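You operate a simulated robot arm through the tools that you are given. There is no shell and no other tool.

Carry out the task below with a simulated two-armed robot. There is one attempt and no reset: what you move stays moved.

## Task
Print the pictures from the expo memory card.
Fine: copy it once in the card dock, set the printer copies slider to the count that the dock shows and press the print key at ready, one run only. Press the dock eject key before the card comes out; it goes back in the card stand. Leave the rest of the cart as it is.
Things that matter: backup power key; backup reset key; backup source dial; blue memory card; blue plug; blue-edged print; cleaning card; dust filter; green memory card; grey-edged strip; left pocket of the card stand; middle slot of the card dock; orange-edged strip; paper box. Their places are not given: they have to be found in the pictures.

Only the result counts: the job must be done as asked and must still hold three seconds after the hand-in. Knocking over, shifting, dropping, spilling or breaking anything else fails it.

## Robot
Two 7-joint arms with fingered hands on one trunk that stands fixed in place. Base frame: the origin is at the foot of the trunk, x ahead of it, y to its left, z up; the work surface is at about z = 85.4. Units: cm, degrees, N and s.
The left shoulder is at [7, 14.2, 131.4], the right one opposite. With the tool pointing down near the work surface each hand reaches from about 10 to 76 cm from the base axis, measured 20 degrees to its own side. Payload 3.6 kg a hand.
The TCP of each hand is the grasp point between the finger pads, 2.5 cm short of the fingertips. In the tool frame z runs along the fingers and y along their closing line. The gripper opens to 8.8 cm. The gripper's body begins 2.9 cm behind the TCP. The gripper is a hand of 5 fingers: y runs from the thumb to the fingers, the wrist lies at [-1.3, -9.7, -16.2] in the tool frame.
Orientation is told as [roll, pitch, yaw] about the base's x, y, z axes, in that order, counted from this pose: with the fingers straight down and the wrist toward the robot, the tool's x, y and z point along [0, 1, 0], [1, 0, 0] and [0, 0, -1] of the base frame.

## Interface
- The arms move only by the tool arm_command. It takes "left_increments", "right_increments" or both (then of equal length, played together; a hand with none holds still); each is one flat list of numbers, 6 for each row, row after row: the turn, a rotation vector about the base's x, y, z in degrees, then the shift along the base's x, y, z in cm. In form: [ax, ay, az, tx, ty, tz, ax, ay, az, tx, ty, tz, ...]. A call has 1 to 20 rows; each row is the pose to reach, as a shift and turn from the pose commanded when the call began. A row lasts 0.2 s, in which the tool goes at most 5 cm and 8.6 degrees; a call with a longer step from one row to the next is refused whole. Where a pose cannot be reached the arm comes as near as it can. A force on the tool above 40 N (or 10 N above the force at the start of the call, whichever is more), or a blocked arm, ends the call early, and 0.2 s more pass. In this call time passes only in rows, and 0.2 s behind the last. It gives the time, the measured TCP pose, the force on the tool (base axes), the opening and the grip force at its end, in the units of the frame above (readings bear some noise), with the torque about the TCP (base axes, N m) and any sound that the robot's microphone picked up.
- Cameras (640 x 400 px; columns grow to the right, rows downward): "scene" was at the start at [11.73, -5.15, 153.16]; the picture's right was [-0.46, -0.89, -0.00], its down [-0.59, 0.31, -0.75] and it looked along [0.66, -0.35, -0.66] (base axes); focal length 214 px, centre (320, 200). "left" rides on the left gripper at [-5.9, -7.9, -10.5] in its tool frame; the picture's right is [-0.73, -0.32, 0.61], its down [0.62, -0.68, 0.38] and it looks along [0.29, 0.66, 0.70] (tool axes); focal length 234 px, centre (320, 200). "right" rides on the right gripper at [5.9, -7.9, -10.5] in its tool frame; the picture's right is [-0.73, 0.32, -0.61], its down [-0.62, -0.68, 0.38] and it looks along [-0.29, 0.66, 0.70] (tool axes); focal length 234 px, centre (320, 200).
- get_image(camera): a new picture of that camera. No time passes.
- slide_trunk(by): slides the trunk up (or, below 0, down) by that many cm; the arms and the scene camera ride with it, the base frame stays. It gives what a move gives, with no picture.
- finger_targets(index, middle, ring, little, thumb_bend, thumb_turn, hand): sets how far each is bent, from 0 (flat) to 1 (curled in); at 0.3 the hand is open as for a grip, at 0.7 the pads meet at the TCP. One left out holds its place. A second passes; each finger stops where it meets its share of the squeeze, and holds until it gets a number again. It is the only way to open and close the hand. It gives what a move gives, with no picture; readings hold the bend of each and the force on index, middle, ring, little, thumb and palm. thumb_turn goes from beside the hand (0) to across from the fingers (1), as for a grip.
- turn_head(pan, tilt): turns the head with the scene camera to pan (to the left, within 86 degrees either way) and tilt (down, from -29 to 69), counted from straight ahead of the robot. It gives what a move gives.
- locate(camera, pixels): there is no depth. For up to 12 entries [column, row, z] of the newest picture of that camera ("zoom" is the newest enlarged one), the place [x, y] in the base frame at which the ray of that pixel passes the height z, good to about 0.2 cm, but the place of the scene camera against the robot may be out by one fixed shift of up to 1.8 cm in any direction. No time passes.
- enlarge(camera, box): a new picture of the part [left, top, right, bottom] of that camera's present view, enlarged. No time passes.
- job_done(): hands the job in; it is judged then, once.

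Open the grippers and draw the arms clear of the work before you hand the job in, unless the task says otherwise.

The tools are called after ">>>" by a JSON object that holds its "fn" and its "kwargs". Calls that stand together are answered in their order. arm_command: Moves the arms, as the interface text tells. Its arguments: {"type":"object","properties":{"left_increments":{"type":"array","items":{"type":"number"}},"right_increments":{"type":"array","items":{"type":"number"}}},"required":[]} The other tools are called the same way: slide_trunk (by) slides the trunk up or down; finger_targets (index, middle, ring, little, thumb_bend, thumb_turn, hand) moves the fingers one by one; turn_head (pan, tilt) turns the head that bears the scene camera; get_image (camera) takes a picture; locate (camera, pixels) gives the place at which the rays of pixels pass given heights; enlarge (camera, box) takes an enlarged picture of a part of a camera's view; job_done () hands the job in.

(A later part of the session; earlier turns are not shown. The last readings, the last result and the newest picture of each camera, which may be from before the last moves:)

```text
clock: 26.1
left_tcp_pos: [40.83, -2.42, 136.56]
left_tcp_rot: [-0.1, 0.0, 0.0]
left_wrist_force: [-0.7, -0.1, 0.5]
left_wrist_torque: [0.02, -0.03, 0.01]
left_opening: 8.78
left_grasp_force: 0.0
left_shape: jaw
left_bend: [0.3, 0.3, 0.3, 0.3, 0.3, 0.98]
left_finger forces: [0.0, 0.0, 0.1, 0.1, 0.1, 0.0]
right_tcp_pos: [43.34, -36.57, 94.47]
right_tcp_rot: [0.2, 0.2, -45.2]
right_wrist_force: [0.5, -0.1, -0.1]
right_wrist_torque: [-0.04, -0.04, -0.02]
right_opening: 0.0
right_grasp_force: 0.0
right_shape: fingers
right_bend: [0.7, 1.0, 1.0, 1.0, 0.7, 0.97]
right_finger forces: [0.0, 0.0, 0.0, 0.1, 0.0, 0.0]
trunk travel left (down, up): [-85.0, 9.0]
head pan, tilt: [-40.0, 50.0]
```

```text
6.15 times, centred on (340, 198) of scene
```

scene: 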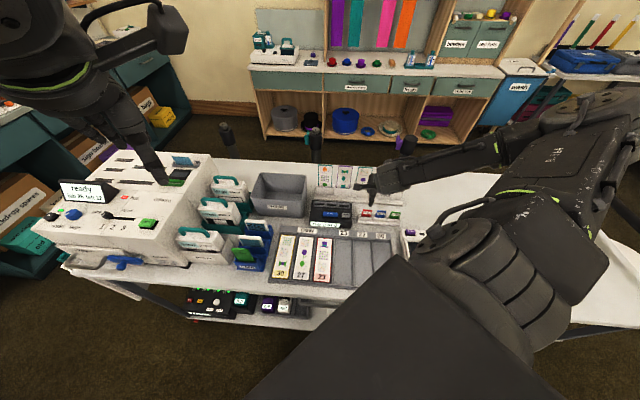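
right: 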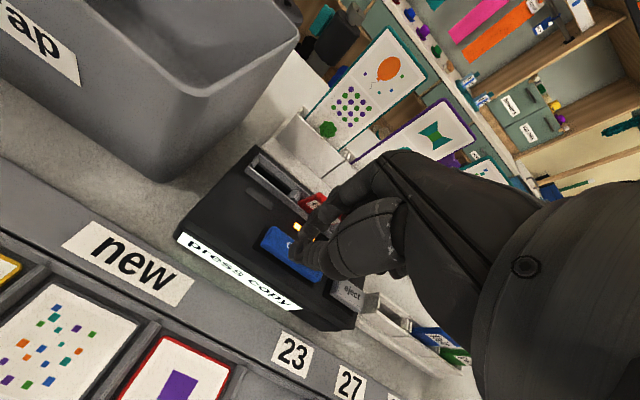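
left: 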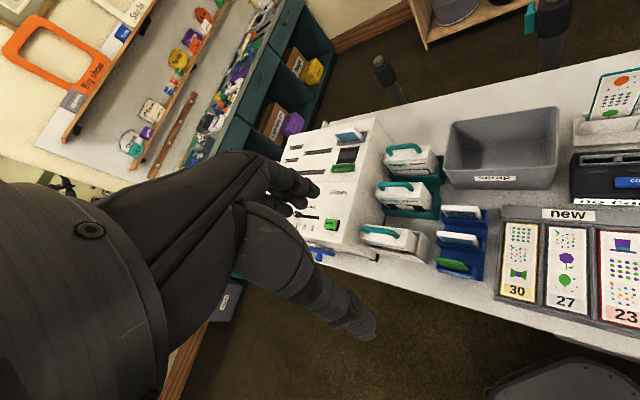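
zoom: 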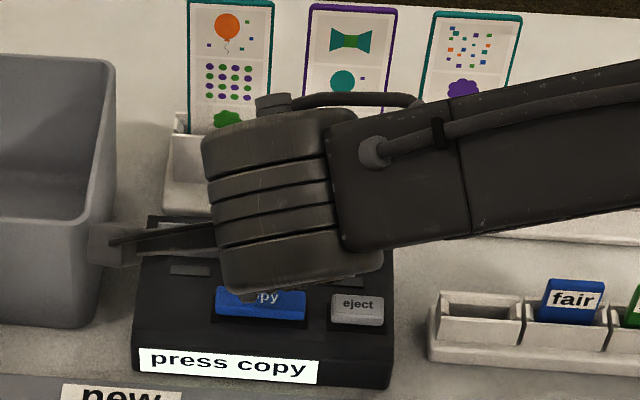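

The tip is over the key. I press down in small steps, watching the force.

>>> {"fn": "arm_command", "kwargs": {"right_increments": [0, 0, 0, 0, 0, -0.5, 0, 0, 0, 0, 0, -1.0, 0, 0, 0, 0, 0, -1.4, 0, 0, 0, 0, 0, -1.8]}}

>>> {"fn": "enlarge", "kwargs": {"camera": "right", "box": [220, 200, 340, 280]}}

>>> {"fn": "enlarge", "kwargs": {"camera": "scene", "box": [290, 165, 390, 230]}}

```text
clock: 27.1
left_tcp_pos: [40.85, -2.44, 136.65]
left_tcp_rot: [-0.1, -0.1, 0.0]
left_wrist_force: [-0.1, 0.3, -0.5]
left_wrist_torque: [0.02, 0.0, 0.02]
left_opening: 8.76
left_grasp_force: 0.0
left_shape: jaw
left_bend: [0.3, 0.3, 0.3, 0.3, 0.3, 0.98]
left_finger forces: [0.1, 0.0, 0.0, 0.0, 0.0, 0.0]
right_tcp_pos: [43.47, -36.64, 92.96]
right_tcp_rot: [0.4, -0.1, -45.2]
right_wrist_force: [3.0, -3.8, 16.3]
right_wrist_torque: [-0.11, -0.26, -0.02]
right_opening: 0.0
right_grasp_force: 7.3
right_shape: fingers
right_bend: [0.69, 1.0, 1.0, 1.0, 0.7, 0.97]
right_finger forces: [15.7, 0.1, 0.0, 0.1, 0.1, 0.0]
trunk travel left (down, up): [-85.0, 9.0]
head pan, tilt: [-40.0, 50.0]
heard: click
```

```text
5.00 times, centred on (280, 240) of right
```

zoom: 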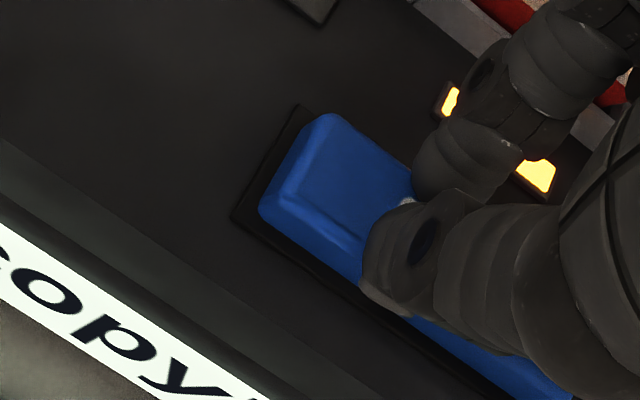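

```text
6.15 times, centred on (340, 198) of scene
```

zoom: 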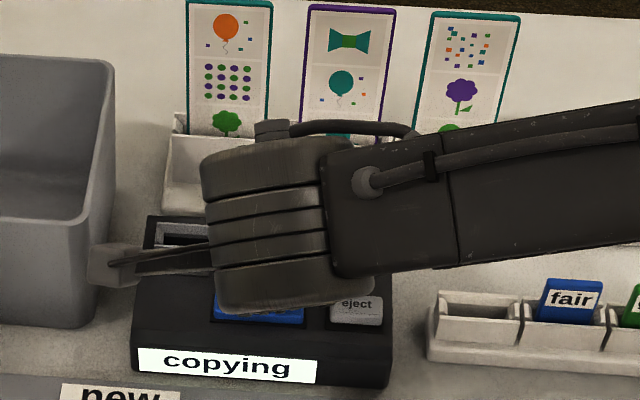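

Click heard and the display shows "copying". I raise straight up and check.

>>> {"fn": "arm_command", "kwargs": {"right_increments": [0, 0, 0, 0, 0, 1.5, 0, 0, 0, 0, 0, 4, 0, 0, 0, 0, 0, 8]}}

>>> {"fn": "enlarge", "kwargs": {"camera": "scene", "box": [290, 165, 390, 230]}}

>>> {"fn": "get_image", "kwargs": {"camera": "right"}}

```text
clock: 27.9
left_tcp_pos: [40.85, -2.26, 136.62]
left_tcp_rot: [-0.1, 0.0, 0.1]
left_wrist_force: [0.2, 0.0, 0.4]
left_wrist_torque: [-0.01, 0.01, 0.06]
left_opening: 8.76
left_grasp_force: 0.0
left_shape: jaw
left_bend: [0.3, 0.3, 0.3, 0.3, 0.3, 0.98]
left_finger forces: [0.0, 0.1, 0.0, 0.0, 0.1, 0.0]
right_tcp_pos: [43.28, -36.58, 100.65]
right_tcp_rot: [0.3, 0.2, -45.2]
right_wrist_force: [-0.7, -0.6, 0.3]
right_wrist_torque: [0.0, -0.01, -0.01]
right_opening: 0.02
right_grasp_force: 0.1
right_shape: fingers
right_bend: [0.7, 1.0, 1.0, 1.0, 0.7, 0.97]
right_finger forces: [0.0, 0.0, 0.1, 0.0, 0.0, 0.1]
trunk travel left (down, up): [-85.0, 9.0]
head pan, tilt: [-40.0, 50.0]
```

```text
6.15 times, centred on (340, 198) of scene
```

zoom: 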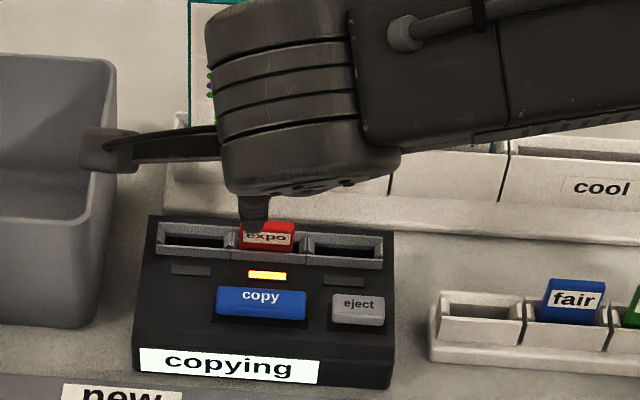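

```text
taken
```

right: 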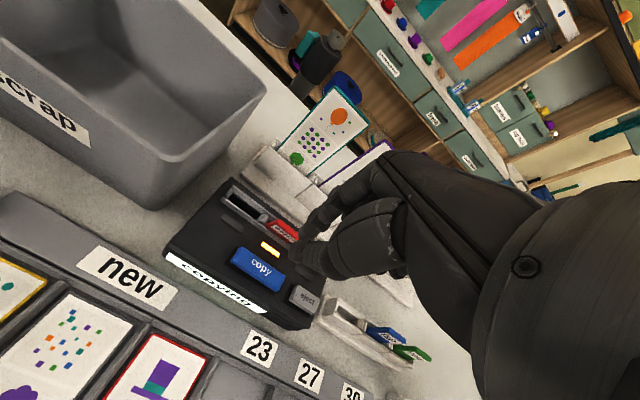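

Still copying. I move above the eject key at (39.2,-40.6) while it works, then look again.

>>> {"fn": "arm_command", "kwargs": {"right_increments": [0, 0, 0, -1, -1, 0, 0, 0, 0, -2, -2, 0, 0, 0, 0, -3, -3, 0, 0, 0, 0, -4.15, -4, 0, 0, 0, 0, -4.15, -4, -1, 0, 0, 0, -4.15, -4, -2, 0, 0, 0, -4.15, -4, -3, 0, 0, 0, -4.15, -4, -4, 0, 0, 0, -4.15, -4, -5, 0, 0, 0, -4.15, -4, -6]}}

>>> {"fn": "enlarge", "kwargs": {"camera": "scene", "box": [290, 165, 390, 230]}}

>>> {"fn": "enlarge", "kwargs": {"camera": "right", "box": [220, 200, 340, 280]}}

>>> {"fn": "get_image", "kwargs": {"camera": "right"}}

```text
clock: 30.1
left_tcp_pos: [40.99, -2.48, 136.7]
left_tcp_rot: [0.1, 0.0, 0.1]
left_wrist_force: [-0.4, -0.2, -0.3]
left_wrist_torque: [0.01, -0.02, -0.01]
left_opening: 8.79
left_grasp_force: 0.0
left_shape: jaw
left_bend: [0.3, 0.3, 0.3, 0.3, 0.3, 0.98]
left_finger forces: [0.1, 0.0, 0.1, 0.0, 0.0, 0.1]
right_tcp_pos: [39.29, -40.49, 94.8]
right_tcp_rot: [0.3, 0.3, -45.2]
right_wrist_force: [-0.3, 0.3, -0.2]
right_wrist_torque: [0.0, -0.04, -0.03]
right_opening: 0.0
right_grasp_force: 0.0
right_shape: fingers
right_bend: [0.7, 1.0, 1.0, 1.0, 0.7, 0.97]
right_finger forces: [0.1, 0.0, 0.0, 0.0, 0.0, 0.0]
trunk travel left (down, up): [-85.0, 9.0]
head pan, tilt: [-40.0, 50.0]
```

```text
6.15 times, centred on (340, 198) of scene
```

zoom: 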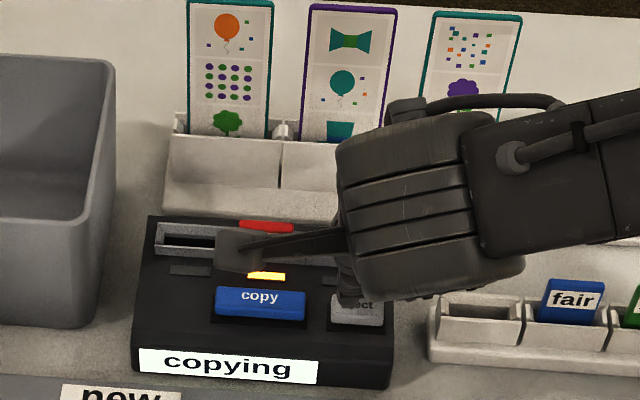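

```text
5.00 times, centred on (280, 240) of right
```

zoom: 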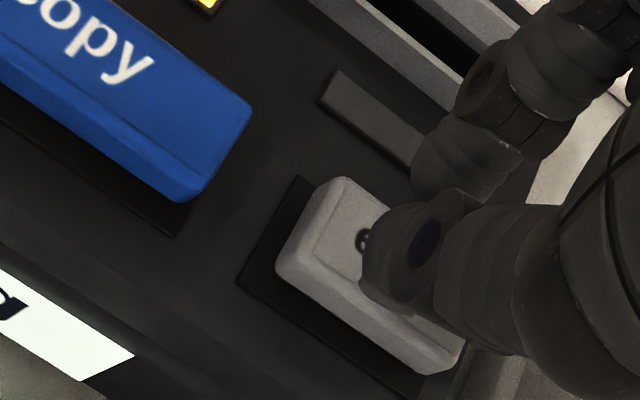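

```text
taken
```

right: 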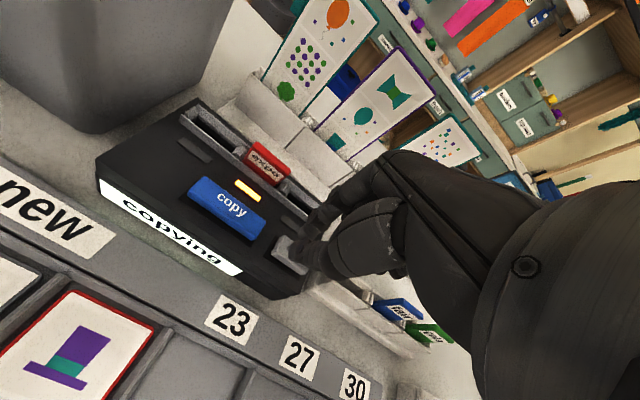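

Still copying; I hold still for 3 s.

>>> {"fn": "arm_command", "kwargs": {"right_increments": [0, 0, 0, 0, 0, 0, 0, 0, 0, 0, 0, 0, 0, 0, 0, 0, 0, 0, 0, 0, 0, 0, 0, 0, 0, 0, 0, 0, 0, 0, 0, 0, 0, 0, 0, 0, 0, 0, 0, 0, 0, 0, 0, 0, 0, 0, 0, 0, 0, 0, 0, 0, 0, 0, 0, 0, 0, 0, 0, 0, 0, 0, 0, 0, 0, 0, 0, 0, 0, 0, 0, 0, 0, 0, 0, 0, 0, 0, 0, 0, 0, 0, 0, 0, 0, 0, 0, 0, 0, 0]}}

>>> {"fn": "enlarge", "kwargs": {"camera": "scene", "box": [290, 165, 390, 230]}}

```text
clock: 33.3
left_tcp_pos: [40.92, -2.55, 136.61]
left_tcp_rot: [0.0, -0.1, 0.2]
left_wrist_force: [0.3, -0.1, 0.8]
left_wrist_torque: [-0.02, 0.0, -0.01]
left_opening: 8.75
left_grasp_force: 0.0
left_shape: jaw
left_bend: [0.3, 0.3, 0.3, 0.3, 0.3, 0.98]
left_finger forces: [0.0, 0.1, 0.0, 0.0, 0.1, 0.0]
right_tcp_pos: [39.35, -40.56, 94.73]
right_tcp_rot: [0.3, 0.2, -45.2]
right_wrist_force: [0.8, -0.2, 0.2]
right_wrist_torque: [0.02, -0.01, -0.01]
right_opening: 0.03
right_grasp_force: 0.0
right_shape: fingers
right_bend: [0.7, 1.0, 1.0, 1.0, 0.7, 0.97]
right_finger forces: [0.0, 0.0, 0.1, 0.1, 0.1, 0.1]
trunk travel left (down, up): [-85.0, 9.0]
head pan, tilt: [-40.0, 50.0]
```

```text
6.15 times, centred on (340, 198) of scene
```

zoom: 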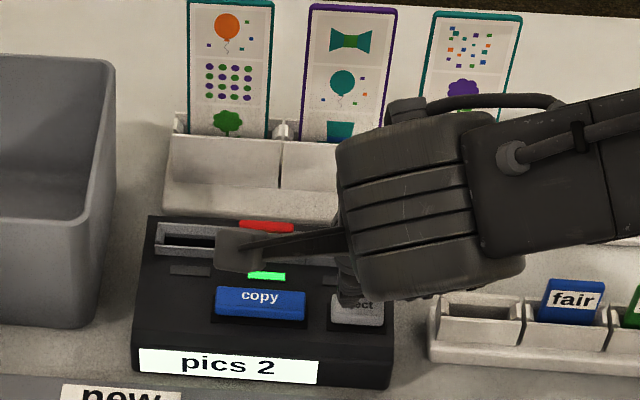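

The dock shows "pics 2" with a green lamp, so 2 copies. I raise the right hand and look at the printer with scene and left cameras before moving the left hand.

>>> {"fn": "arm_command", "kwargs": {"right_increments": [0, 0, 0, 0, 0, 3, 0, 0, 0, 0, 0, 6]}}

>>> {"fn": "enlarge", "kwargs": {"camera": "scene", "box": [40, 150, 220, 270]}}

>>> {"fn": "enlarge", "kwargs": {"camera": "left", "box": [250, 120, 410, 270]}}

>>> {"fn": "get_image", "kwargs": {"camera": "scene"}}

```text
clock: 33.9
left_tcp_pos: [40.86, -2.31, 136.64]
left_tcp_rot: [-0.1, 0.0, 0.1]
left_wrist_force: [0.5, -1.4, -0.6]
left_wrist_torque: [0.01, 0.0, 0.03]
left_opening: 8.78
left_grasp_force: 0.1
left_shape: jaw
left_bend: [0.3, 0.3, 0.3, 0.3, 0.3, 0.98]
left_finger forces: [0.0, 0.0, 0.1, 0.0, 0.0, 0.0]
right_tcp_pos: [39.28, -40.71, 100.66]
right_tcp_rot: [0.3, 0.2, -45.3]
right_wrist_force: [-0.4, 0.1, -0.3]
right_wrist_torque: [-0.01, -0.02, -0.03]
right_opening: 0.0
right_grasp_force: 0.1
right_shape: fingers
right_bend: [0.7, 1.0, 1.0, 1.0, 0.7, 0.97]
right_finger forces: [0.1, 0.1, 0.0, 0.0, 0.0, 0.0]
trunk travel left (down, up): [-85.0, 9.0]
head pan, tilt: [-40.0, 50.0]
```

```text
3.33 times, centred on (130, 210) of scene
```

zoom: 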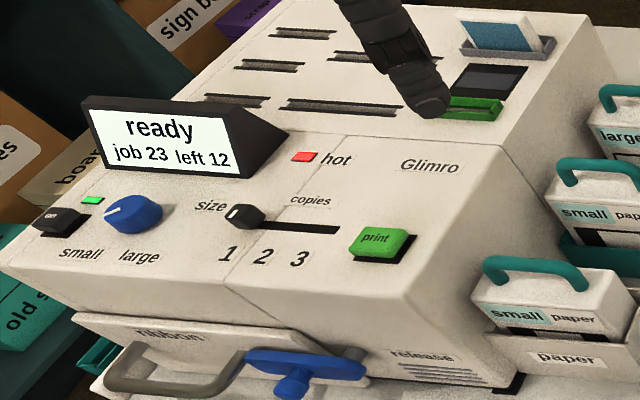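

```text
2.67 times, centred on (330, 195) of left
```

zoom: 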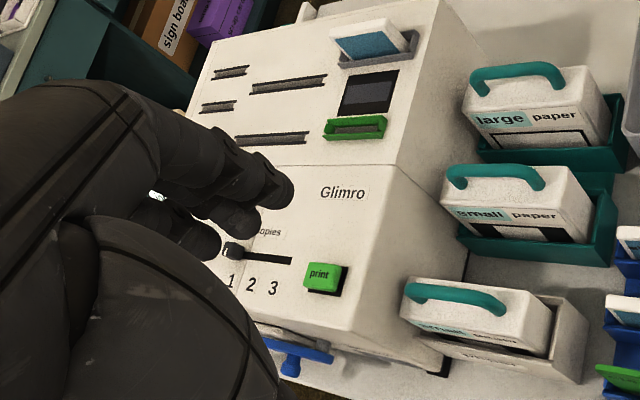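

```text
taken
```

scene: 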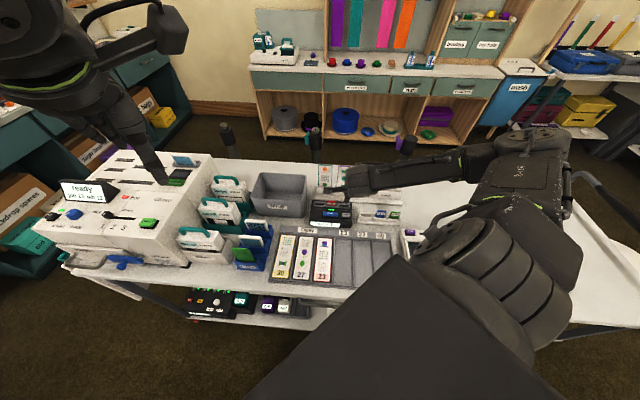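

The display seems to have changed to "job 23". I enlarge it and the controls further.

>>> {"fn": "enlarge", "kwargs": {"camera": "scene", "box": [40, 170, 120, 225]}}

>>> {"fn": "enlarge", "kwargs": {"camera": "scene", "box": [90, 190, 180, 250]}}

>>> {"fn": "locate", "kwargs": {"camera": "scene", "pixels": [[104, 214, 103], [104, 214, 100], [148, 222, 103], [148, 222, 100], [131, 218, 100], [97, 238, 97]]}}

```text
7.27 times, centred on (80, 198) of scene
```

zoom: 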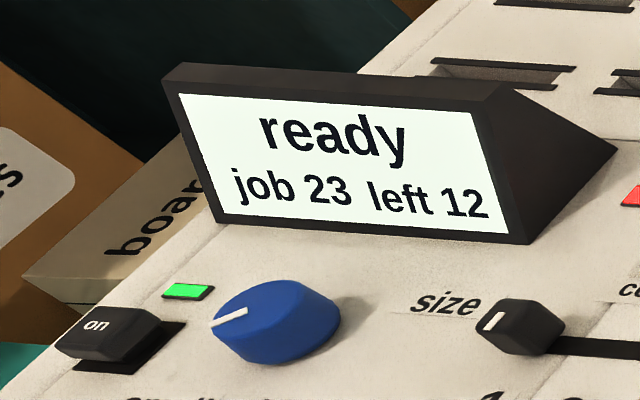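

```text
6.67 times, centred on (135, 220) of scene
```

zoom: 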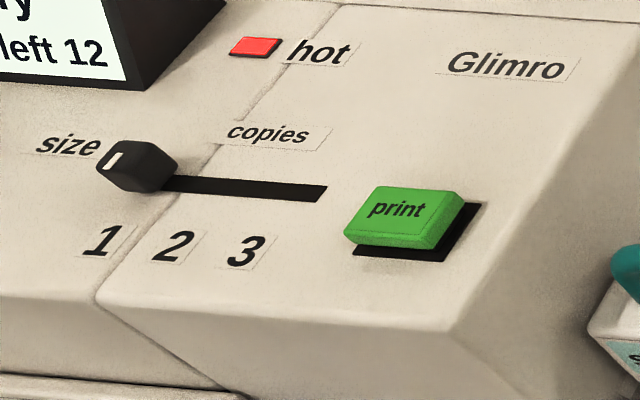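

```text
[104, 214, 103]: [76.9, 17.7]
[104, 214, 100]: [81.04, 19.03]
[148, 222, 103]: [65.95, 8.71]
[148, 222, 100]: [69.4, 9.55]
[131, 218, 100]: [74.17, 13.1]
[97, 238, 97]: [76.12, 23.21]
```

I calibrate the scene camera's shift on the copy and eject keys and locate printer points with both cameras.

>>> {"fn": "locate", "kwargs": {"camera": "scene", "pixels": [[330.3, 213.9, 90.3], [346.2, 215.1, 90.3], [107, 213, 102], [107, 213, 99], [147.5, 221, 102], [147.5, 221, 99], [134, 218.5, 102], [134, 218.5, 99]]}}

>>> {"fn": "get_image", "kwargs": {"camera": "left"}}

>>> {"fn": "locate", "kwargs": {"camera": "left", "pixels": [[330.7, 223.9, 102], [330.7, 223.9, 99], [298.1, 213.7, 102], [298.1, 213.7, 99], [318.7, 218.2, 102], [318.7, 218.2, 99]]}}

```text
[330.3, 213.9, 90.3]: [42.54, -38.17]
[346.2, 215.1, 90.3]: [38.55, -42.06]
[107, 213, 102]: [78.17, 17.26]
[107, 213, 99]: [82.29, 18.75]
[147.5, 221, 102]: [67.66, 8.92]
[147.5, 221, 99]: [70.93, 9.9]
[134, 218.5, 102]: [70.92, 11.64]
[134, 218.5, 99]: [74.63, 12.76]
```

```text
taken
```

left: 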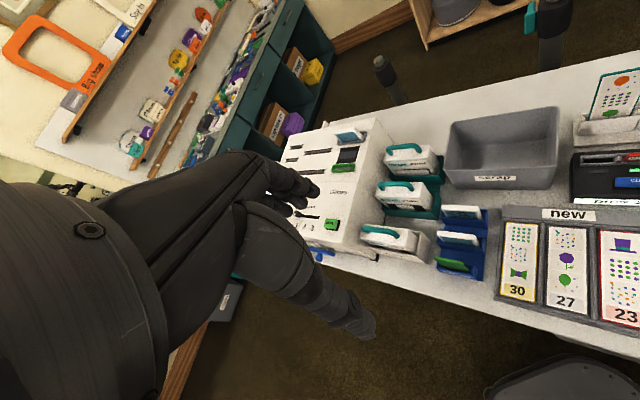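

```text
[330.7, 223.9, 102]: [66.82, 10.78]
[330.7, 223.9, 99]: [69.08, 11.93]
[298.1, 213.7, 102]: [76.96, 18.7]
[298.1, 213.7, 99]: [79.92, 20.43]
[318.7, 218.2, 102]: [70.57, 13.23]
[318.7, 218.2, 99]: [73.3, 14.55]
```

Scene shift ≈ (+0.75,+1.5). I curl the left hand's other fingers and bring the left hand toward the printer at yaw -45° for a close look from above.

>>> {"fn": "finger_targets", "kwargs": {"hand": "left", "middle": 1, "ring": 1, "little": 1, "index": 0.7, "thumb_bend": 0.7}}

>>> {"fn": "arm_command", "kwargs": {"left_increments": [0, 0, -5.6, 3.2, 2.2, -1.5, 0, 0, -11.2, 6.3, 4.4, -3, 0, 0, -16.8, 9.4, 6.6, -4.5, 0, 0, -22.5, 12.5, 8.8, -6, 0, 0, -28, 15.6, 11, -7.5, 0, 0, -33.7, 18.8, 13.2, -9, 0, 0, -39.3, 21.9, 15.4, -10.5, 0, 0, -45, 25, 18, -12]}}

>>> {"fn": "get_image", "kwargs": {"camera": "left"}}

>>> {"fn": "get_image", "kwargs": {"camera": "scene"}}

```text
clock: 34.9
left_tcp_pos: [40.8, -2.5, 136.73]
left_tcp_rot: [0.0, 0.0, 0.0]
left_wrist_force: [0.5, -0.5, 0.8]
left_wrist_torque: [0.02, 0.0, -0.01]
left_opening: 0.02
left_grasp_force: 0.0
left_shape: fingers
left_bend: [0.7, 1.0, 1.0, 1.0, 0.7, 0.98]
left_finger forces: [0.0, 0.0, 0.0, 0.0, 0.1, 0.0]
right_tcp_pos: [39.24, -40.56, 100.8]
right_tcp_rot: [0.3, 0.2, -45.1]
right_wrist_force: [-0.5, 0.9, -1.1]
right_wrist_torque: [-0.03, -0.03, 0.03]
right_opening: 0.01
right_grasp_force: 0.0
right_shape: fingers
right_bend: [0.7, 1.0, 1.0, 1.0, 0.7, 0.97]
right_finger forces: [0.0, 0.1, 0.1, 0.0, 0.0, 0.1]
trunk travel left (down, up): [-85.0, 9.0]
head pan, tilt: [-40.0, 50.0]
```

```text
clock: 36.7
left_tcp_pos: [66.0, 15.7, 124.42]
left_tcp_rot: [-0.1, 0.0, -44.9]
left_wrist_force: [0.6, 0.7, -0.2]
left_wrist_torque: [-0.03, 0.04, 0.01]
left_opening: 0.0
left_grasp_force: 0.0
left_shape: fingers
left_bend: [0.7, 1.0, 1.0, 1.0, 0.7, 0.98]
left_finger forces: [0.1, 0.0, 0.0, 0.0, 0.0, 0.1]
right_tcp_pos: [39.53, -40.49, 100.74]
right_tcp_rot: [0.2, 0.2, -45.2]
right_wrist_force: [0.1, 0.2, 0.1]
right_wrist_torque: [0.02, 0.04, -0.01]
right_opening: 0.02
right_grasp_force: 0.0
right_shape: fingers
right_bend: [0.7, 1.0, 1.0, 1.0, 0.7, 0.97]
right_finger forces: [0.0, 0.1, 0.0, 0.2, 0.0, 0.0]
trunk travel left (down, up): [-85.0, 9.0]
head pan, tilt: [-40.0, 50.0]
```

```text
taken
```

left: 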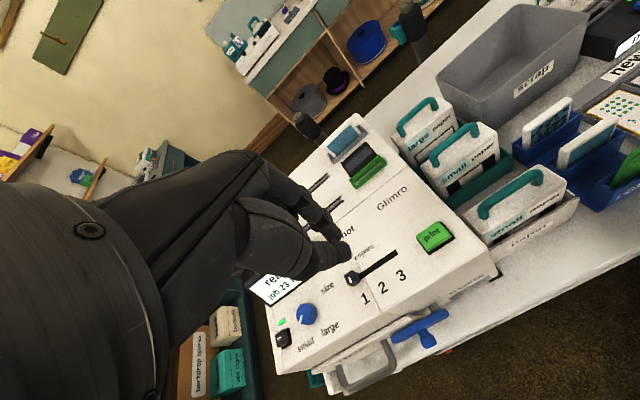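

```text
taken
```

scene: 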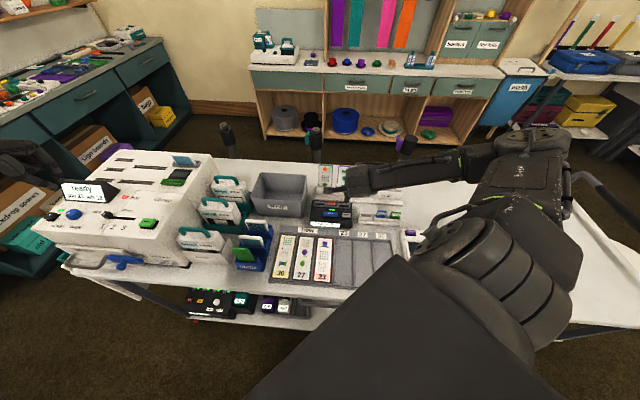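

Clear view of the panel: knob (352,278), slot to (395,255), print key (432,235). I enlarge and locate at two heights.

>>> {"fn": "enlarge", "kwargs": {"camera": "left", "box": [320, 200, 480, 320]}}

>>> {"fn": "locate", "kwargs": {"camera": "left", "pixels": [[352, 278, 102], [352, 278, 105], [396, 253, 102], [396, 253, 105], [434, 236, 102], [434, 236, 105], [498, 272, 85.4], [412, 172, 85.4]]}}

```text
3.33 times, centred on (400, 260) of left
```

zoom: 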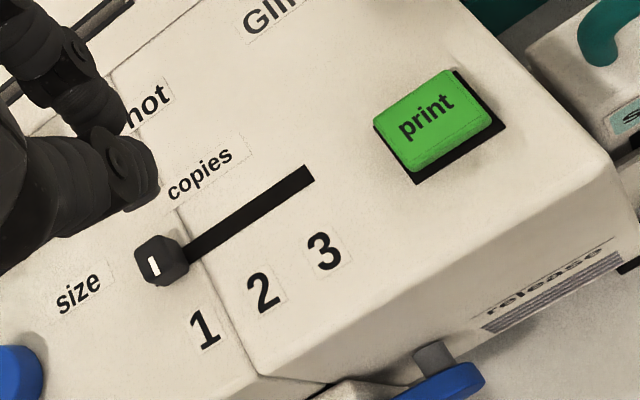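

```text
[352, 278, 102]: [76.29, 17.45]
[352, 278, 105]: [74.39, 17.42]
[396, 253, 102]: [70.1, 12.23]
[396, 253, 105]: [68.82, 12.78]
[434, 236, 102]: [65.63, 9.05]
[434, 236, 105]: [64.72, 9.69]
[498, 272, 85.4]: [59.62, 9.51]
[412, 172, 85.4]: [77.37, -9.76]
```

Triangulated: print key top (64.75,9.67,104.8), slider knob (74.9,17.45,104.1), slot end (69.5,12.5,103.4), label spacing ≈3.2 cm. I check where the display block and dial lie to plan clearance.

>>> {"fn": "locate", "kwargs": {"camera": "scene", "pixels": [[107.8, 203.9, 103.4], [120.3, 191.1, 103.4], [102.7, 182.2, 108], [73.8, 215.2, 104.5], [66, 201, 103.4], [107, 214, 104.1], [147.5, 221, 104.8], [133, 218, 103.4]]}}

>>> {"fn": "enlarge", "kwargs": {"camera": "left", "box": [240, 220, 380, 340]}}

>>> {"fn": "enlarge", "kwargs": {"camera": "scene", "box": [0, 110, 160, 240]}}

```text
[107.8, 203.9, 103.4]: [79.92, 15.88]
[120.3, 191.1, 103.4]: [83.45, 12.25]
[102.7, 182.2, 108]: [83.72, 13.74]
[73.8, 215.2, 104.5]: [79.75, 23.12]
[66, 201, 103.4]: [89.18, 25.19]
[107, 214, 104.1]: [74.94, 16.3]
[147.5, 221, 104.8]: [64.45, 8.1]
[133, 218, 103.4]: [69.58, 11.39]
```

```text
3.33 times, centred on (310, 280) of left
```

zoom: 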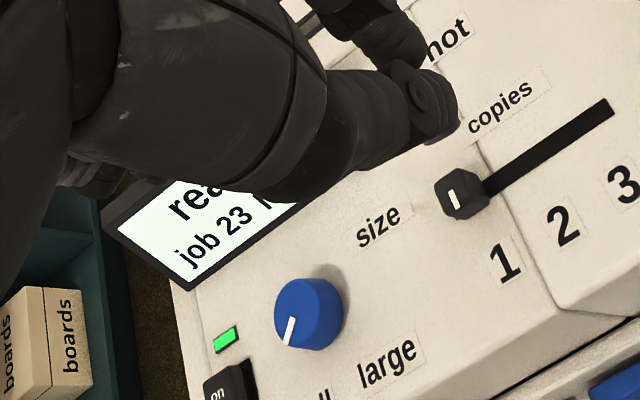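

```text
3.08 times, centred on (80, 175) of scene
```

zoom: 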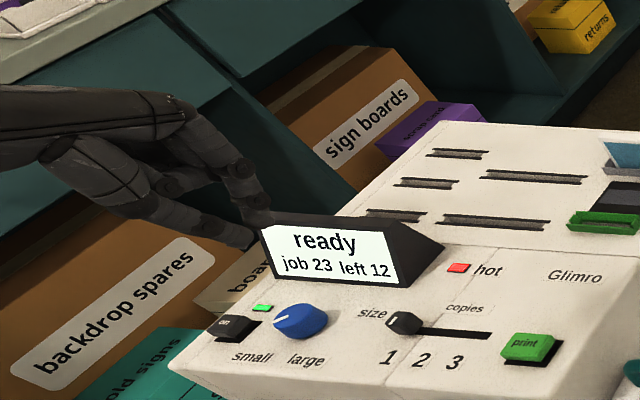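

I'll pinch the knob with the hand at yaw +45° (fingers closing along the slot), which keeps curled fingers off the display. I rotate high above the printer first.

>>> {"fn": "arm_command", "kwargs": {"left_increments": [0, 0, 8, 0.8, 0.15, -0.5, 0, 0, 16, 1.6, 0.3, -1, 0, 0, 24, 2.4, 0.45, -1.5, 0, 0, 32, 3.2, 0.6, -2, 0, 0, 40, 4, 0.75, -2.5, 0, 0, 48, 4.8, 0.9, -3, 0, 0, 56, 5.6, 1.05, -3.5, 0, 0, 64, 6.4, 1.2, -4, 0, 0, 72, 7.2, 1.35, -4.5, 0, 0, 80, 8, 1.5, -5, 0, 0, 85, 8.5, 1.65, -5.5, 0, 0, 90, 8.9, 1.75, -6]}}

>>> {"fn": "finger_targets", "kwargs": {"hand": "left", "index": 0.5, "thumb_bend": 0.5}}

>>> {"fn": "get_image", "kwargs": {"camera": "left"}}

>>> {"fn": "get_image", "kwargs": {"camera": "scene"}}

```text
clock: 39.3
left_tcp_pos: [73.9, 17.44, 118.46]
left_tcp_rot: [-0.1, 0.1, 45.1]
left_wrist_force: [-0.6, -0.2, -0.5]
left_wrist_torque: [0.01, -0.01, -0.02]
left_opening: 0.0
left_grasp_force: 0.1
left_shape: fingers
left_bend: [0.7, 1.0, 1.0, 1.0, 0.7, 0.98]
left_finger forces: [0.1, 0.1, 0.0, 0.0, 0.0, 0.0]
left hand out of reach, approached as far as the arm can: row 12
right_tcp_pos: [39.31, -40.66, 100.77]
right_tcp_rot: [0.3, 0.2, -45.3]
right_wrist_force: [0.4, 0.4, -0.6]
right_wrist_torque: [-0.02, 0.02, -0.01]
right_opening: 0.01
right_grasp_force: 0.1
right_shape: fingers
right_bend: [0.7, 1.0, 1.0, 1.0, 0.7, 0.97]
right_finger forces: [0.0, 0.0, 0.1, 0.1, 0.0, 0.0]
trunk travel left (down, up): [-85.0, 9.0]
head pan, tilt: [-40.0, 50.0]
```

```text
clock: 40.3
left_tcp_pos: [73.9, 17.46, 118.33]
left_tcp_rot: [0.1, 0.0, 45.1]
left_wrist_force: [0.4, 0.8, -0.1]
left_wrist_torque: [-0.04, 0.05, -0.02]
left_opening: 4.11
left_grasp_force: 0.1
left_shape: fingers
left_bend: [0.5, 1.0, 1.0, 1.0, 0.5, 0.98]
left_finger forces: [0.0, 0.0, 0.1, 0.0, 0.0, 0.1]
right_tcp_pos: [39.38, -40.53, 100.71]
right_tcp_rot: [0.3, 0.2, -45.2]
right_wrist_force: [-0.2, -0.4, 0.1]
right_wrist_torque: [0.0, -0.02, 0.0]
right_opening: 0.0
right_grasp_force: 0.0
right_shape: fingers
right_bend: [0.7, 1.0, 1.0, 1.0, 0.7, 0.97]
right_finger forces: [0.0, 0.0, 0.1, 0.0, 0.0, 0.0]
trunk travel left (down, up): [-85.0, 9.0]
head pan, tilt: [-40.0, 50.0]
```

```text
taken
```

left: 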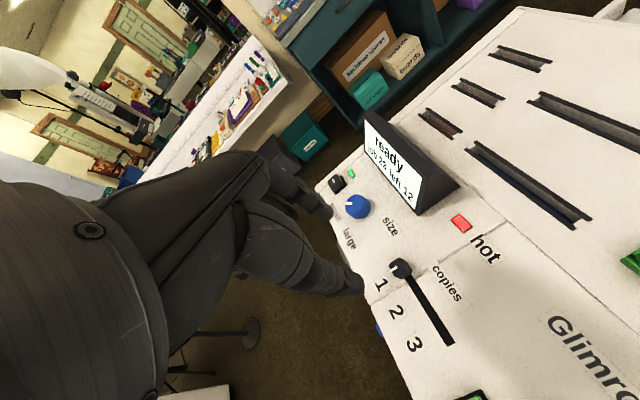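

```text
taken
```

scene: 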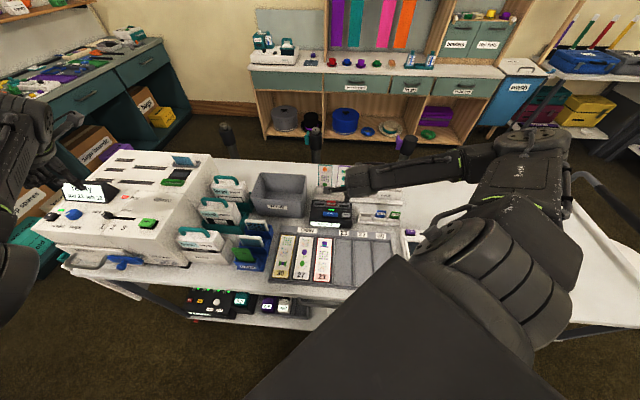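

Out of reach at yaw 45. Yaw 0 brings the wrist closer, so I turn back to yaw 0 with closed fingertips and try the push start point left of the knob at (76.9,19.4), z 112.

>>> {"fn": "finger_targets", "kwargs": {"hand": "left", "index": 0.7, "thumb_bend": 0.7}}

>>> {"fn": "arm_command", "kwargs": {"left_increments": [0, 0, -7.5, 0, 0, 0, 0, 0, -15, 0, 0, 0, 0, 0, -22.5, 0, 0, -1, 0, 0, -30, 1, 0.6, -2, 0, 0, -37.5, 2, 1.3, -4, 0, 0, -45, 3, 1.95, -6.4, 0, 0, -45, 3, 1.95, -6.4]}}

>>> {"fn": "get_image", "kwargs": {"camera": "left"}}

>>> {"fn": "enlarge", "kwargs": {"camera": "scene", "box": [0, 110, 180, 260]}}

```text
clock: 41.3
left_tcp_pos: [74.05, 17.57, 118.4]
left_tcp_rot: [0.1, 0.1, 45.1]
left_wrist_force: [-0.9, -0.6, -0.2]
left_wrist_torque: [-0.01, -0.01, 0.02]
left_opening: 0.02
left_grasp_force: 0.1
left_shape: fingers
left_bend: [0.7, 1.0, 1.0, 1.0, 0.7, 0.98]
left_finger forces: [0.1, 0.0, 0.0, 0.0, 0.1, 0.0]
right_tcp_pos: [39.3, -40.7, 100.71]
right_tcp_rot: [0.2, 0.2, -45.2]
right_wrist_force: [0.5, 0.0, -0.2]
right_wrist_torque: [-0.01, 0.02, -0.03]
right_opening: 0.02
right_grasp_force: 0.1
right_shape: fingers
right_bend: [0.7, 1.0, 1.0, 1.0, 0.7, 0.97]
right_finger forces: [0.0, 0.0, 0.1, 0.0, 0.0, 0.1]
trunk travel left (down, up): [-85.0, 9.0]
head pan, tilt: [-40.0, 50.0]
```

```text
clock: 42.9
left_tcp_pos: [76.47, 19.59, 111.83]
left_tcp_rot: [-0.2, 0.0, 0.0]
left_wrist_force: [0.7, 0.5, 0.5]
left_wrist_torque: [0.02, 0.0, 0.01]
left_opening: 0.0
left_grasp_force: 0.1
left_shape: fingers
left_bend: [0.7, 1.0, 1.0, 1.0, 0.7, 0.98]
left_finger forces: [0.0, 0.0, 0.0, 0.0, 0.0, 0.0]
left hand out of reach, approached as far as the arm can: row 6, 7
right_tcp_pos: [39.32, -40.62, 100.79]
right_tcp_rot: [0.4, 0.1, -45.2]
right_wrist_force: [-0.4, -0.1, 0.2]
right_wrist_torque: [0.0, -0.03, 0.02]
right_opening: 0.0
right_grasp_force: 0.0
right_shape: fingers
right_bend: [0.7, 1.0, 1.0, 1.0, 0.7, 0.97]
right_finger forces: [0.0, 0.1, 0.0, 0.0, 0.1, 0.0]
trunk travel left (down, up): [-85.0, 9.0]
head pan, tilt: [-40.0, 50.0]
```

```text
taken
```

left: 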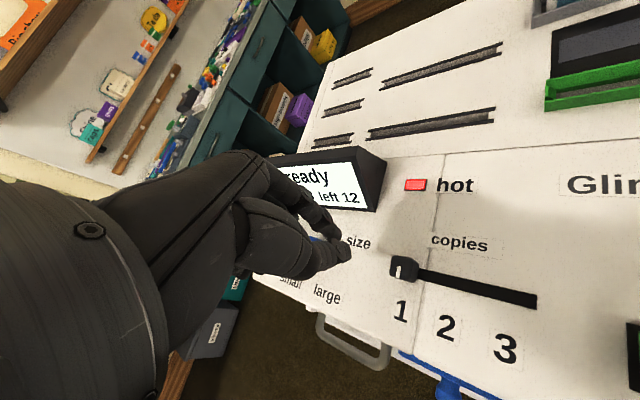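

```text
2.67 times, centred on (90, 185) of scene
```

zoom: 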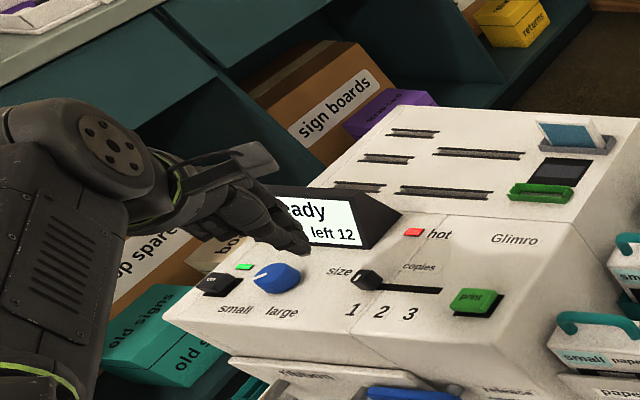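

Close view: knob at (403,270), slot end (537,298). I locate them for refinement.

>>> {"fn": "locate", "kwargs": {"camera": "left", "pixels": [[403, 270, 104.3], [403, 270, 103.4], [537, 299, 103.4], [400, 312, 103.4], [445, 328, 103.4], [506, 349, 103.4], [375, 211, 103.4], [630, 370, 104.8], [404, 282, 103.4], [425, 273, 103.4]]}}

>>> {"fn": "enlarge", "kwargs": {"camera": "left", "box": [320, 200, 480, 360]}}

```text
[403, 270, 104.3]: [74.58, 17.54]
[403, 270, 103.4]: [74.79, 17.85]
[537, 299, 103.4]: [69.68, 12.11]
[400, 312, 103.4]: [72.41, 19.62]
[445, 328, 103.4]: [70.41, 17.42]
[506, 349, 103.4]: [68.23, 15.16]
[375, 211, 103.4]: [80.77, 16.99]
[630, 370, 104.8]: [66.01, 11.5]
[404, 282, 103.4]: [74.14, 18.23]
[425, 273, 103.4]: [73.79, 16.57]
```

```text
2.50 times, centred on (400, 280) of left
```

zoom: 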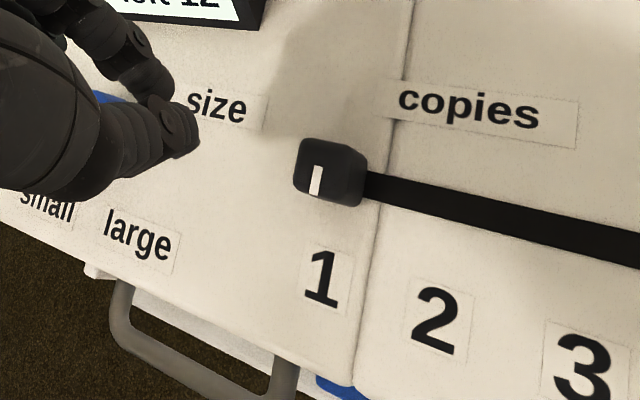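

Labels give a 3.05 cm step; knob is at 1, ≈(74.6,17.6). I lower the closed fingertips left of the knob to TCP z≈106.8.

>>> {"fn": "arm_command", "kwargs": {"left_increments": [0, 0, 0, 0, 0, -1.5, 0, 0, 0, 0, 0, -3, 0, 0, 0, 0, 0, -4.2, 0, 0, 0, 0, 0, -5.0]}}

>>> {"fn": "get_image", "kwargs": {"camera": "left"}}

>>> {"fn": "enlarge", "kwargs": {"camera": "left", "box": [280, 180, 440, 300]}}

>>> {"fn": "enlarge", "kwargs": {"camera": "scene", "box": [30, 150, 150, 240]}}

```text
clock: 43.9
left_tcp_pos: [76.29, 19.39, 106.74]
left_tcp_rot: [0.0, 0.0, 0.2]
left_wrist_force: [-0.2, 0.1, -0.3]
left_wrist_torque: [0.01, 0.02, 0.0]
left_opening: 0.0
left_grasp_force: 0.6
left_shape: fingers
left_bend: [0.7, 1.0, 1.0, 1.0, 0.7, 0.98]
left_finger forces: [0.1, 0.1, 0.0, 0.0, 0.5, 0.1]
left hand out of reach, approached as far as the arm can: row 4
right_tcp_pos: [39.39, -40.63, 100.75]
right_tcp_rot: [0.3, 0.2, -45.3]
right_wrist_force: [0.5, 0.8, -0.5]
right_wrist_torque: [0.01, 0.02, 0.0]
right_opening: 0.02
right_grasp_force: 0.1
right_shape: fingers
right_bend: [0.7, 1.0, 1.0, 1.0, 0.7, 0.97]
right_finger forces: [0.0, 0.1, 0.0, 0.0, 0.0, 0.0]
trunk travel left (down, up): [-85.0, 9.0]
head pan, tilt: [-40.0, 50.0]
```

```text
taken
```

left: 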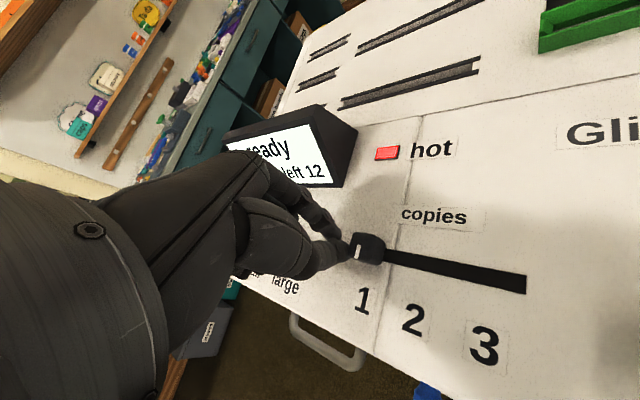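

```text
3.33 times, centred on (360, 240) of left
```

zoom: 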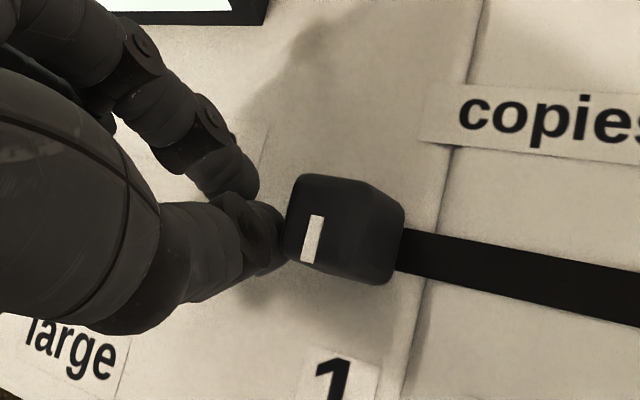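

```text
4.44 times, centred on (90, 195) of scene
```

zoom: 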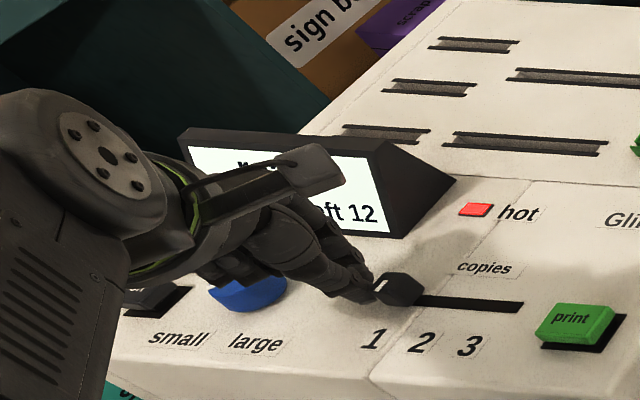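

The tip touches the knob's left side (thumb force 0.5 N). I push along the slot 2.6 cm in small steps, then look.

>>> {"fn": "arm_command", "kwargs": {"left_increments": [0, 0, 0, -0.28, -0.29, 0, 0, 0, 0, -0.63, -0.65, 0, 0, 0, 0, -0.97, -1.01, 0, 0, 0, 0, -1.32, -1.37, 0, 0, 0, 0, -1.6, -1.66, 0, 0, 0, 0, -1.81, -1.87, 0]}}

>>> {"fn": "get_image", "kwargs": {"camera": "left"}}

>>> {"fn": "enlarge", "kwargs": {"camera": "left", "box": [300, 180, 460, 300]}}

>>> {"fn": "enlarge", "kwargs": {"camera": "scene", "box": [80, 180, 170, 240]}}

```text
clock: 45.3
left_tcp_pos: [75.92, 17.57, 106.54]
left_tcp_rot: [0.1, 0.1, 0.1]
left_wrist_force: [1.2, 0.0, 0.4]
left_wrist_torque: [0.02, 0.01, -0.03]
left_opening: 0.03
left_grasp_force: 0.3
left_shape: fingers
left_bend: [0.7, 1.0, 1.0, 1.0, 0.7, 0.98]
left_finger forces: [0.0, 0.1, 0.0, 0.0, 0.7, 0.0]
left hand out of reach, approached as far as the arm can: row 2, 3, 4, 5, 6
right_tcp_pos: [39.37, -40.54, 100.97]
right_tcp_rot: [0.3, 0.2, -45.1]
right_wrist_force: [0.4, 1.2, -0.2]
right_wrist_torque: [0.02, 0.03, -0.01]
right_opening: 0.01
right_grasp_force: 0.0
right_shape: fingers
right_bend: [0.7, 1.0, 1.0, 1.0, 0.7, 0.97]
right_finger forces: [0.0, 0.1, 0.0, 0.0, 0.1, 0.0]
trunk travel left (down, up): [-85.0, 9.0]
head pan, tilt: [-40.0, 50.0]
```

```text
taken
```

left: 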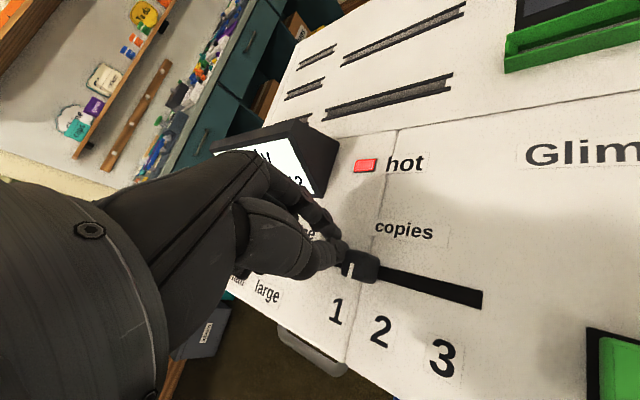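

```text
3.33 times, centred on (380, 240) of left
```

zoom: 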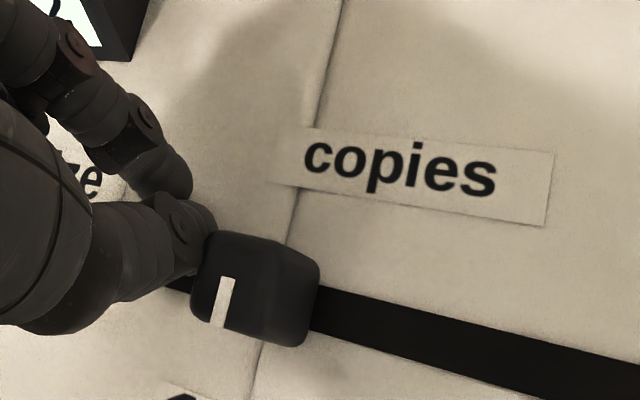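

```text
6.67 times, centred on (125, 210) of scene
```

zoom: 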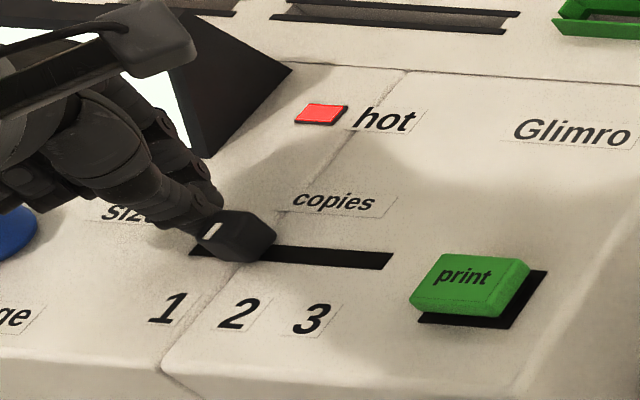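

Reach limits made the hand deviate: it is now at (75.9,17.6). I locate the knob's present place before correcting.

>>> {"fn": "locate", "kwargs": {"camera": "left", "pixels": [[360.5, 265.5, 104.3], [337, 311, 103.4], [380, 331, 103.4], [443, 357, 103.4], [482, 299, 103.4], [350, 272, 104.3]]}}

```text
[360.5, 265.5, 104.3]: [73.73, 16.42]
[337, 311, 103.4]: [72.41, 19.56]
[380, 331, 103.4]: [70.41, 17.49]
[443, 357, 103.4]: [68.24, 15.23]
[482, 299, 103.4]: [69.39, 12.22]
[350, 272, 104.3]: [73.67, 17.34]
```

Knob moved 1.4 cm, 1.65 to go. I first re-centre behind the knob by shifting (-0.6,+0.5).

>>> {"fn": "arm_command", "kwargs": {"left_increments": [0, 0, 0, -0.3, 0.3, 0, 0, 0, 0, -0.6, 0.5, 0]}}

>>> {"fn": "enlarge", "kwargs": {"camera": "left", "box": [300, 180, 460, 300]}}

```text
clock: 45.9
left_tcp_pos: [75.98, 17.94, 106.45]
left_tcp_rot: [-0.1, 0.2, 0.2]
left_wrist_force: [0.3, 0.2, -0.1]
left_wrist_torque: [0.02, -0.02, 0.02]
left_opening: 0.0
left_grasp_force: 0.1
left_shape: fingers
left_bend: [0.7, 1.0, 1.0, 1.0, 0.7, 0.98]
left_finger forces: [0.0, 0.0, 0.0, 0.0, 0.1, 0.1]
left hand out of reach, approached as far as the arm can: row 2
right_tcp_pos: [39.4, -40.73, 100.86]
right_tcp_rot: [0.3, 0.2, -45.2]
right_wrist_force: [0.5, 0.1, 0.4]
right_wrist_torque: [-0.04, 0.0, 0.0]
right_opening: 0.0
right_grasp_force: 0.1
right_shape: fingers
right_bend: [0.7, 1.0, 1.0, 1.0, 0.7, 0.97]
right_finger forces: [0.0, 0.0, 0.0, 0.0, 0.0, 0.0]
trunk travel left (down, up): [-85.0, 9.0]
head pan, tilt: [-40.0, 50.0]
```

```text
3.33 times, centred on (380, 240) of left
```

zoom: 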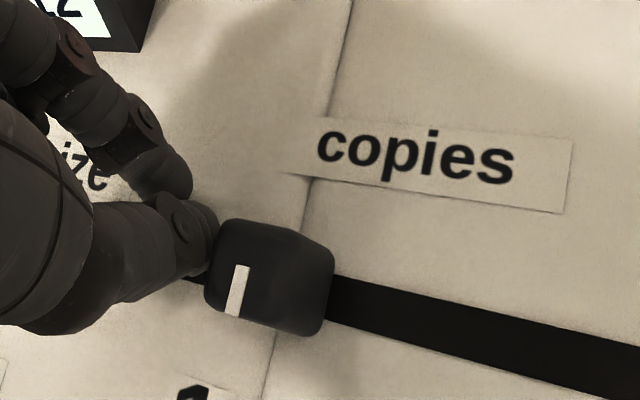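

The commanded x is still beyond reach. I shift x by -0.9 and y by +0.15 and read the pose.

>>> {"fn": "arm_command", "kwargs": {"left_increments": [0, 0, 0, -0.3, 0.05, 0.1, 0, 0, 0, -0.6, 0.1, 0.1, 0, 0, 0, -0.9, 0.15, 0.1]}}

>>> {"fn": "enlarge", "kwargs": {"camera": "left", "box": [300, 180, 460, 300]}}

```text
clock: 46.7
left_tcp_pos: [75.94, 17.86, 106.5]
left_tcp_rot: [-0.2, 0.1, 0.1]
left_wrist_force: [1.1, 0.3, -0.4]
left_wrist_torque: [-0.03, -0.01, -0.01]
left_opening: 0.0
left_grasp_force: 0.0
left_shape: fingers
left_bend: [0.7, 1.0, 1.0, 1.0, 0.7, 0.98]
left_finger forces: [0.0, 0.0, 0.1, 0.0, 0.0, 0.0]
left hand out of reach, approached as far as the arm can: row 1, 2, 3
right_tcp_pos: [39.43, -40.5, 100.79]
right_tcp_rot: [0.3, 0.1, -45.2]
right_wrist_force: [-0.1, -0.4, -0.5]
right_wrist_torque: [0.02, 0.03, 0.01]
right_opening: 0.0
right_grasp_force: 0.1
right_shape: fingers
right_bend: [0.7, 1.0, 1.0, 1.0, 0.7, 0.97]
right_finger forces: [0.0, 0.0, 0.0, 0.1, 0.0, 0.0]
trunk travel left (down, up): [-85.0, 9.0]
head pan, tilt: [-40.0, 50.0]
```

```text
3.33 times, centred on (380, 240) of left
```

zoom: 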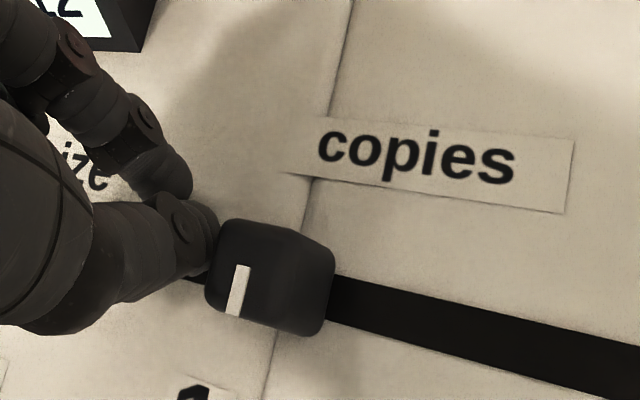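

The solver seems stuck at an extended posture. I lift up 4 cm and then draw back in x to get it unstuck.

>>> {"fn": "arm_command", "kwargs": {"left_increments": [0, 0, 0, 0, 0, 1, 0, 0, 0, 0, 0, 2.5, 0, 0, 0, 0, 0, 4, 0, 0, 0, -1.5, 0, 5, 0, 0, 0, -3, 0, 6, 0, 0, 0, -5, 0, 7]}}

>>> {"fn": "get_image", "kwargs": {"camera": "left"}}

```text
clock: 48.1
left_tcp_pos: [76.49, 17.91, 113.04]
left_tcp_rot: [0.0, 0.0, 0.2]
left_wrist_force: [-0.2, -0.2, 0.5]
left_wrist_torque: [-0.01, 0.02, -0.02]
left_opening: 0.0
left_grasp_force: 0.1
left_shape: fingers
left_bend: [0.7, 1.0, 1.0, 1.0, 0.7, 0.98]
left_finger forces: [0.0, 0.1, 0.0, 0.0, 0.1, 0.0]
left hand out of reach, approached as far as the arm can: row 2, 3, 4, 5, 6
right_tcp_pos: [39.38, -40.58, 100.8]
right_tcp_rot: [0.3, 0.3, -45.2]
right_wrist_force: [0.6, 0.2, 0.0]
right_wrist_torque: [-0.02, -0.04, -0.02]
right_opening: 0.0
right_grasp_force: 0.1
right_shape: fingers
right_bend: [0.7, 1.0, 1.0, 1.0, 0.7, 0.97]
right_finger forces: [0.0, 0.0, 0.0, 0.1, 0.1, 0.0]
trunk travel left (down, up): [-85.0, 9.0]
head pan, tilt: [-40.0, 50.0]
```

```text
taken
```

left: 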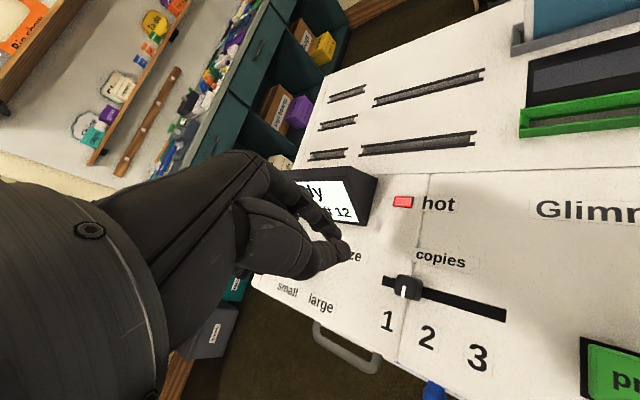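

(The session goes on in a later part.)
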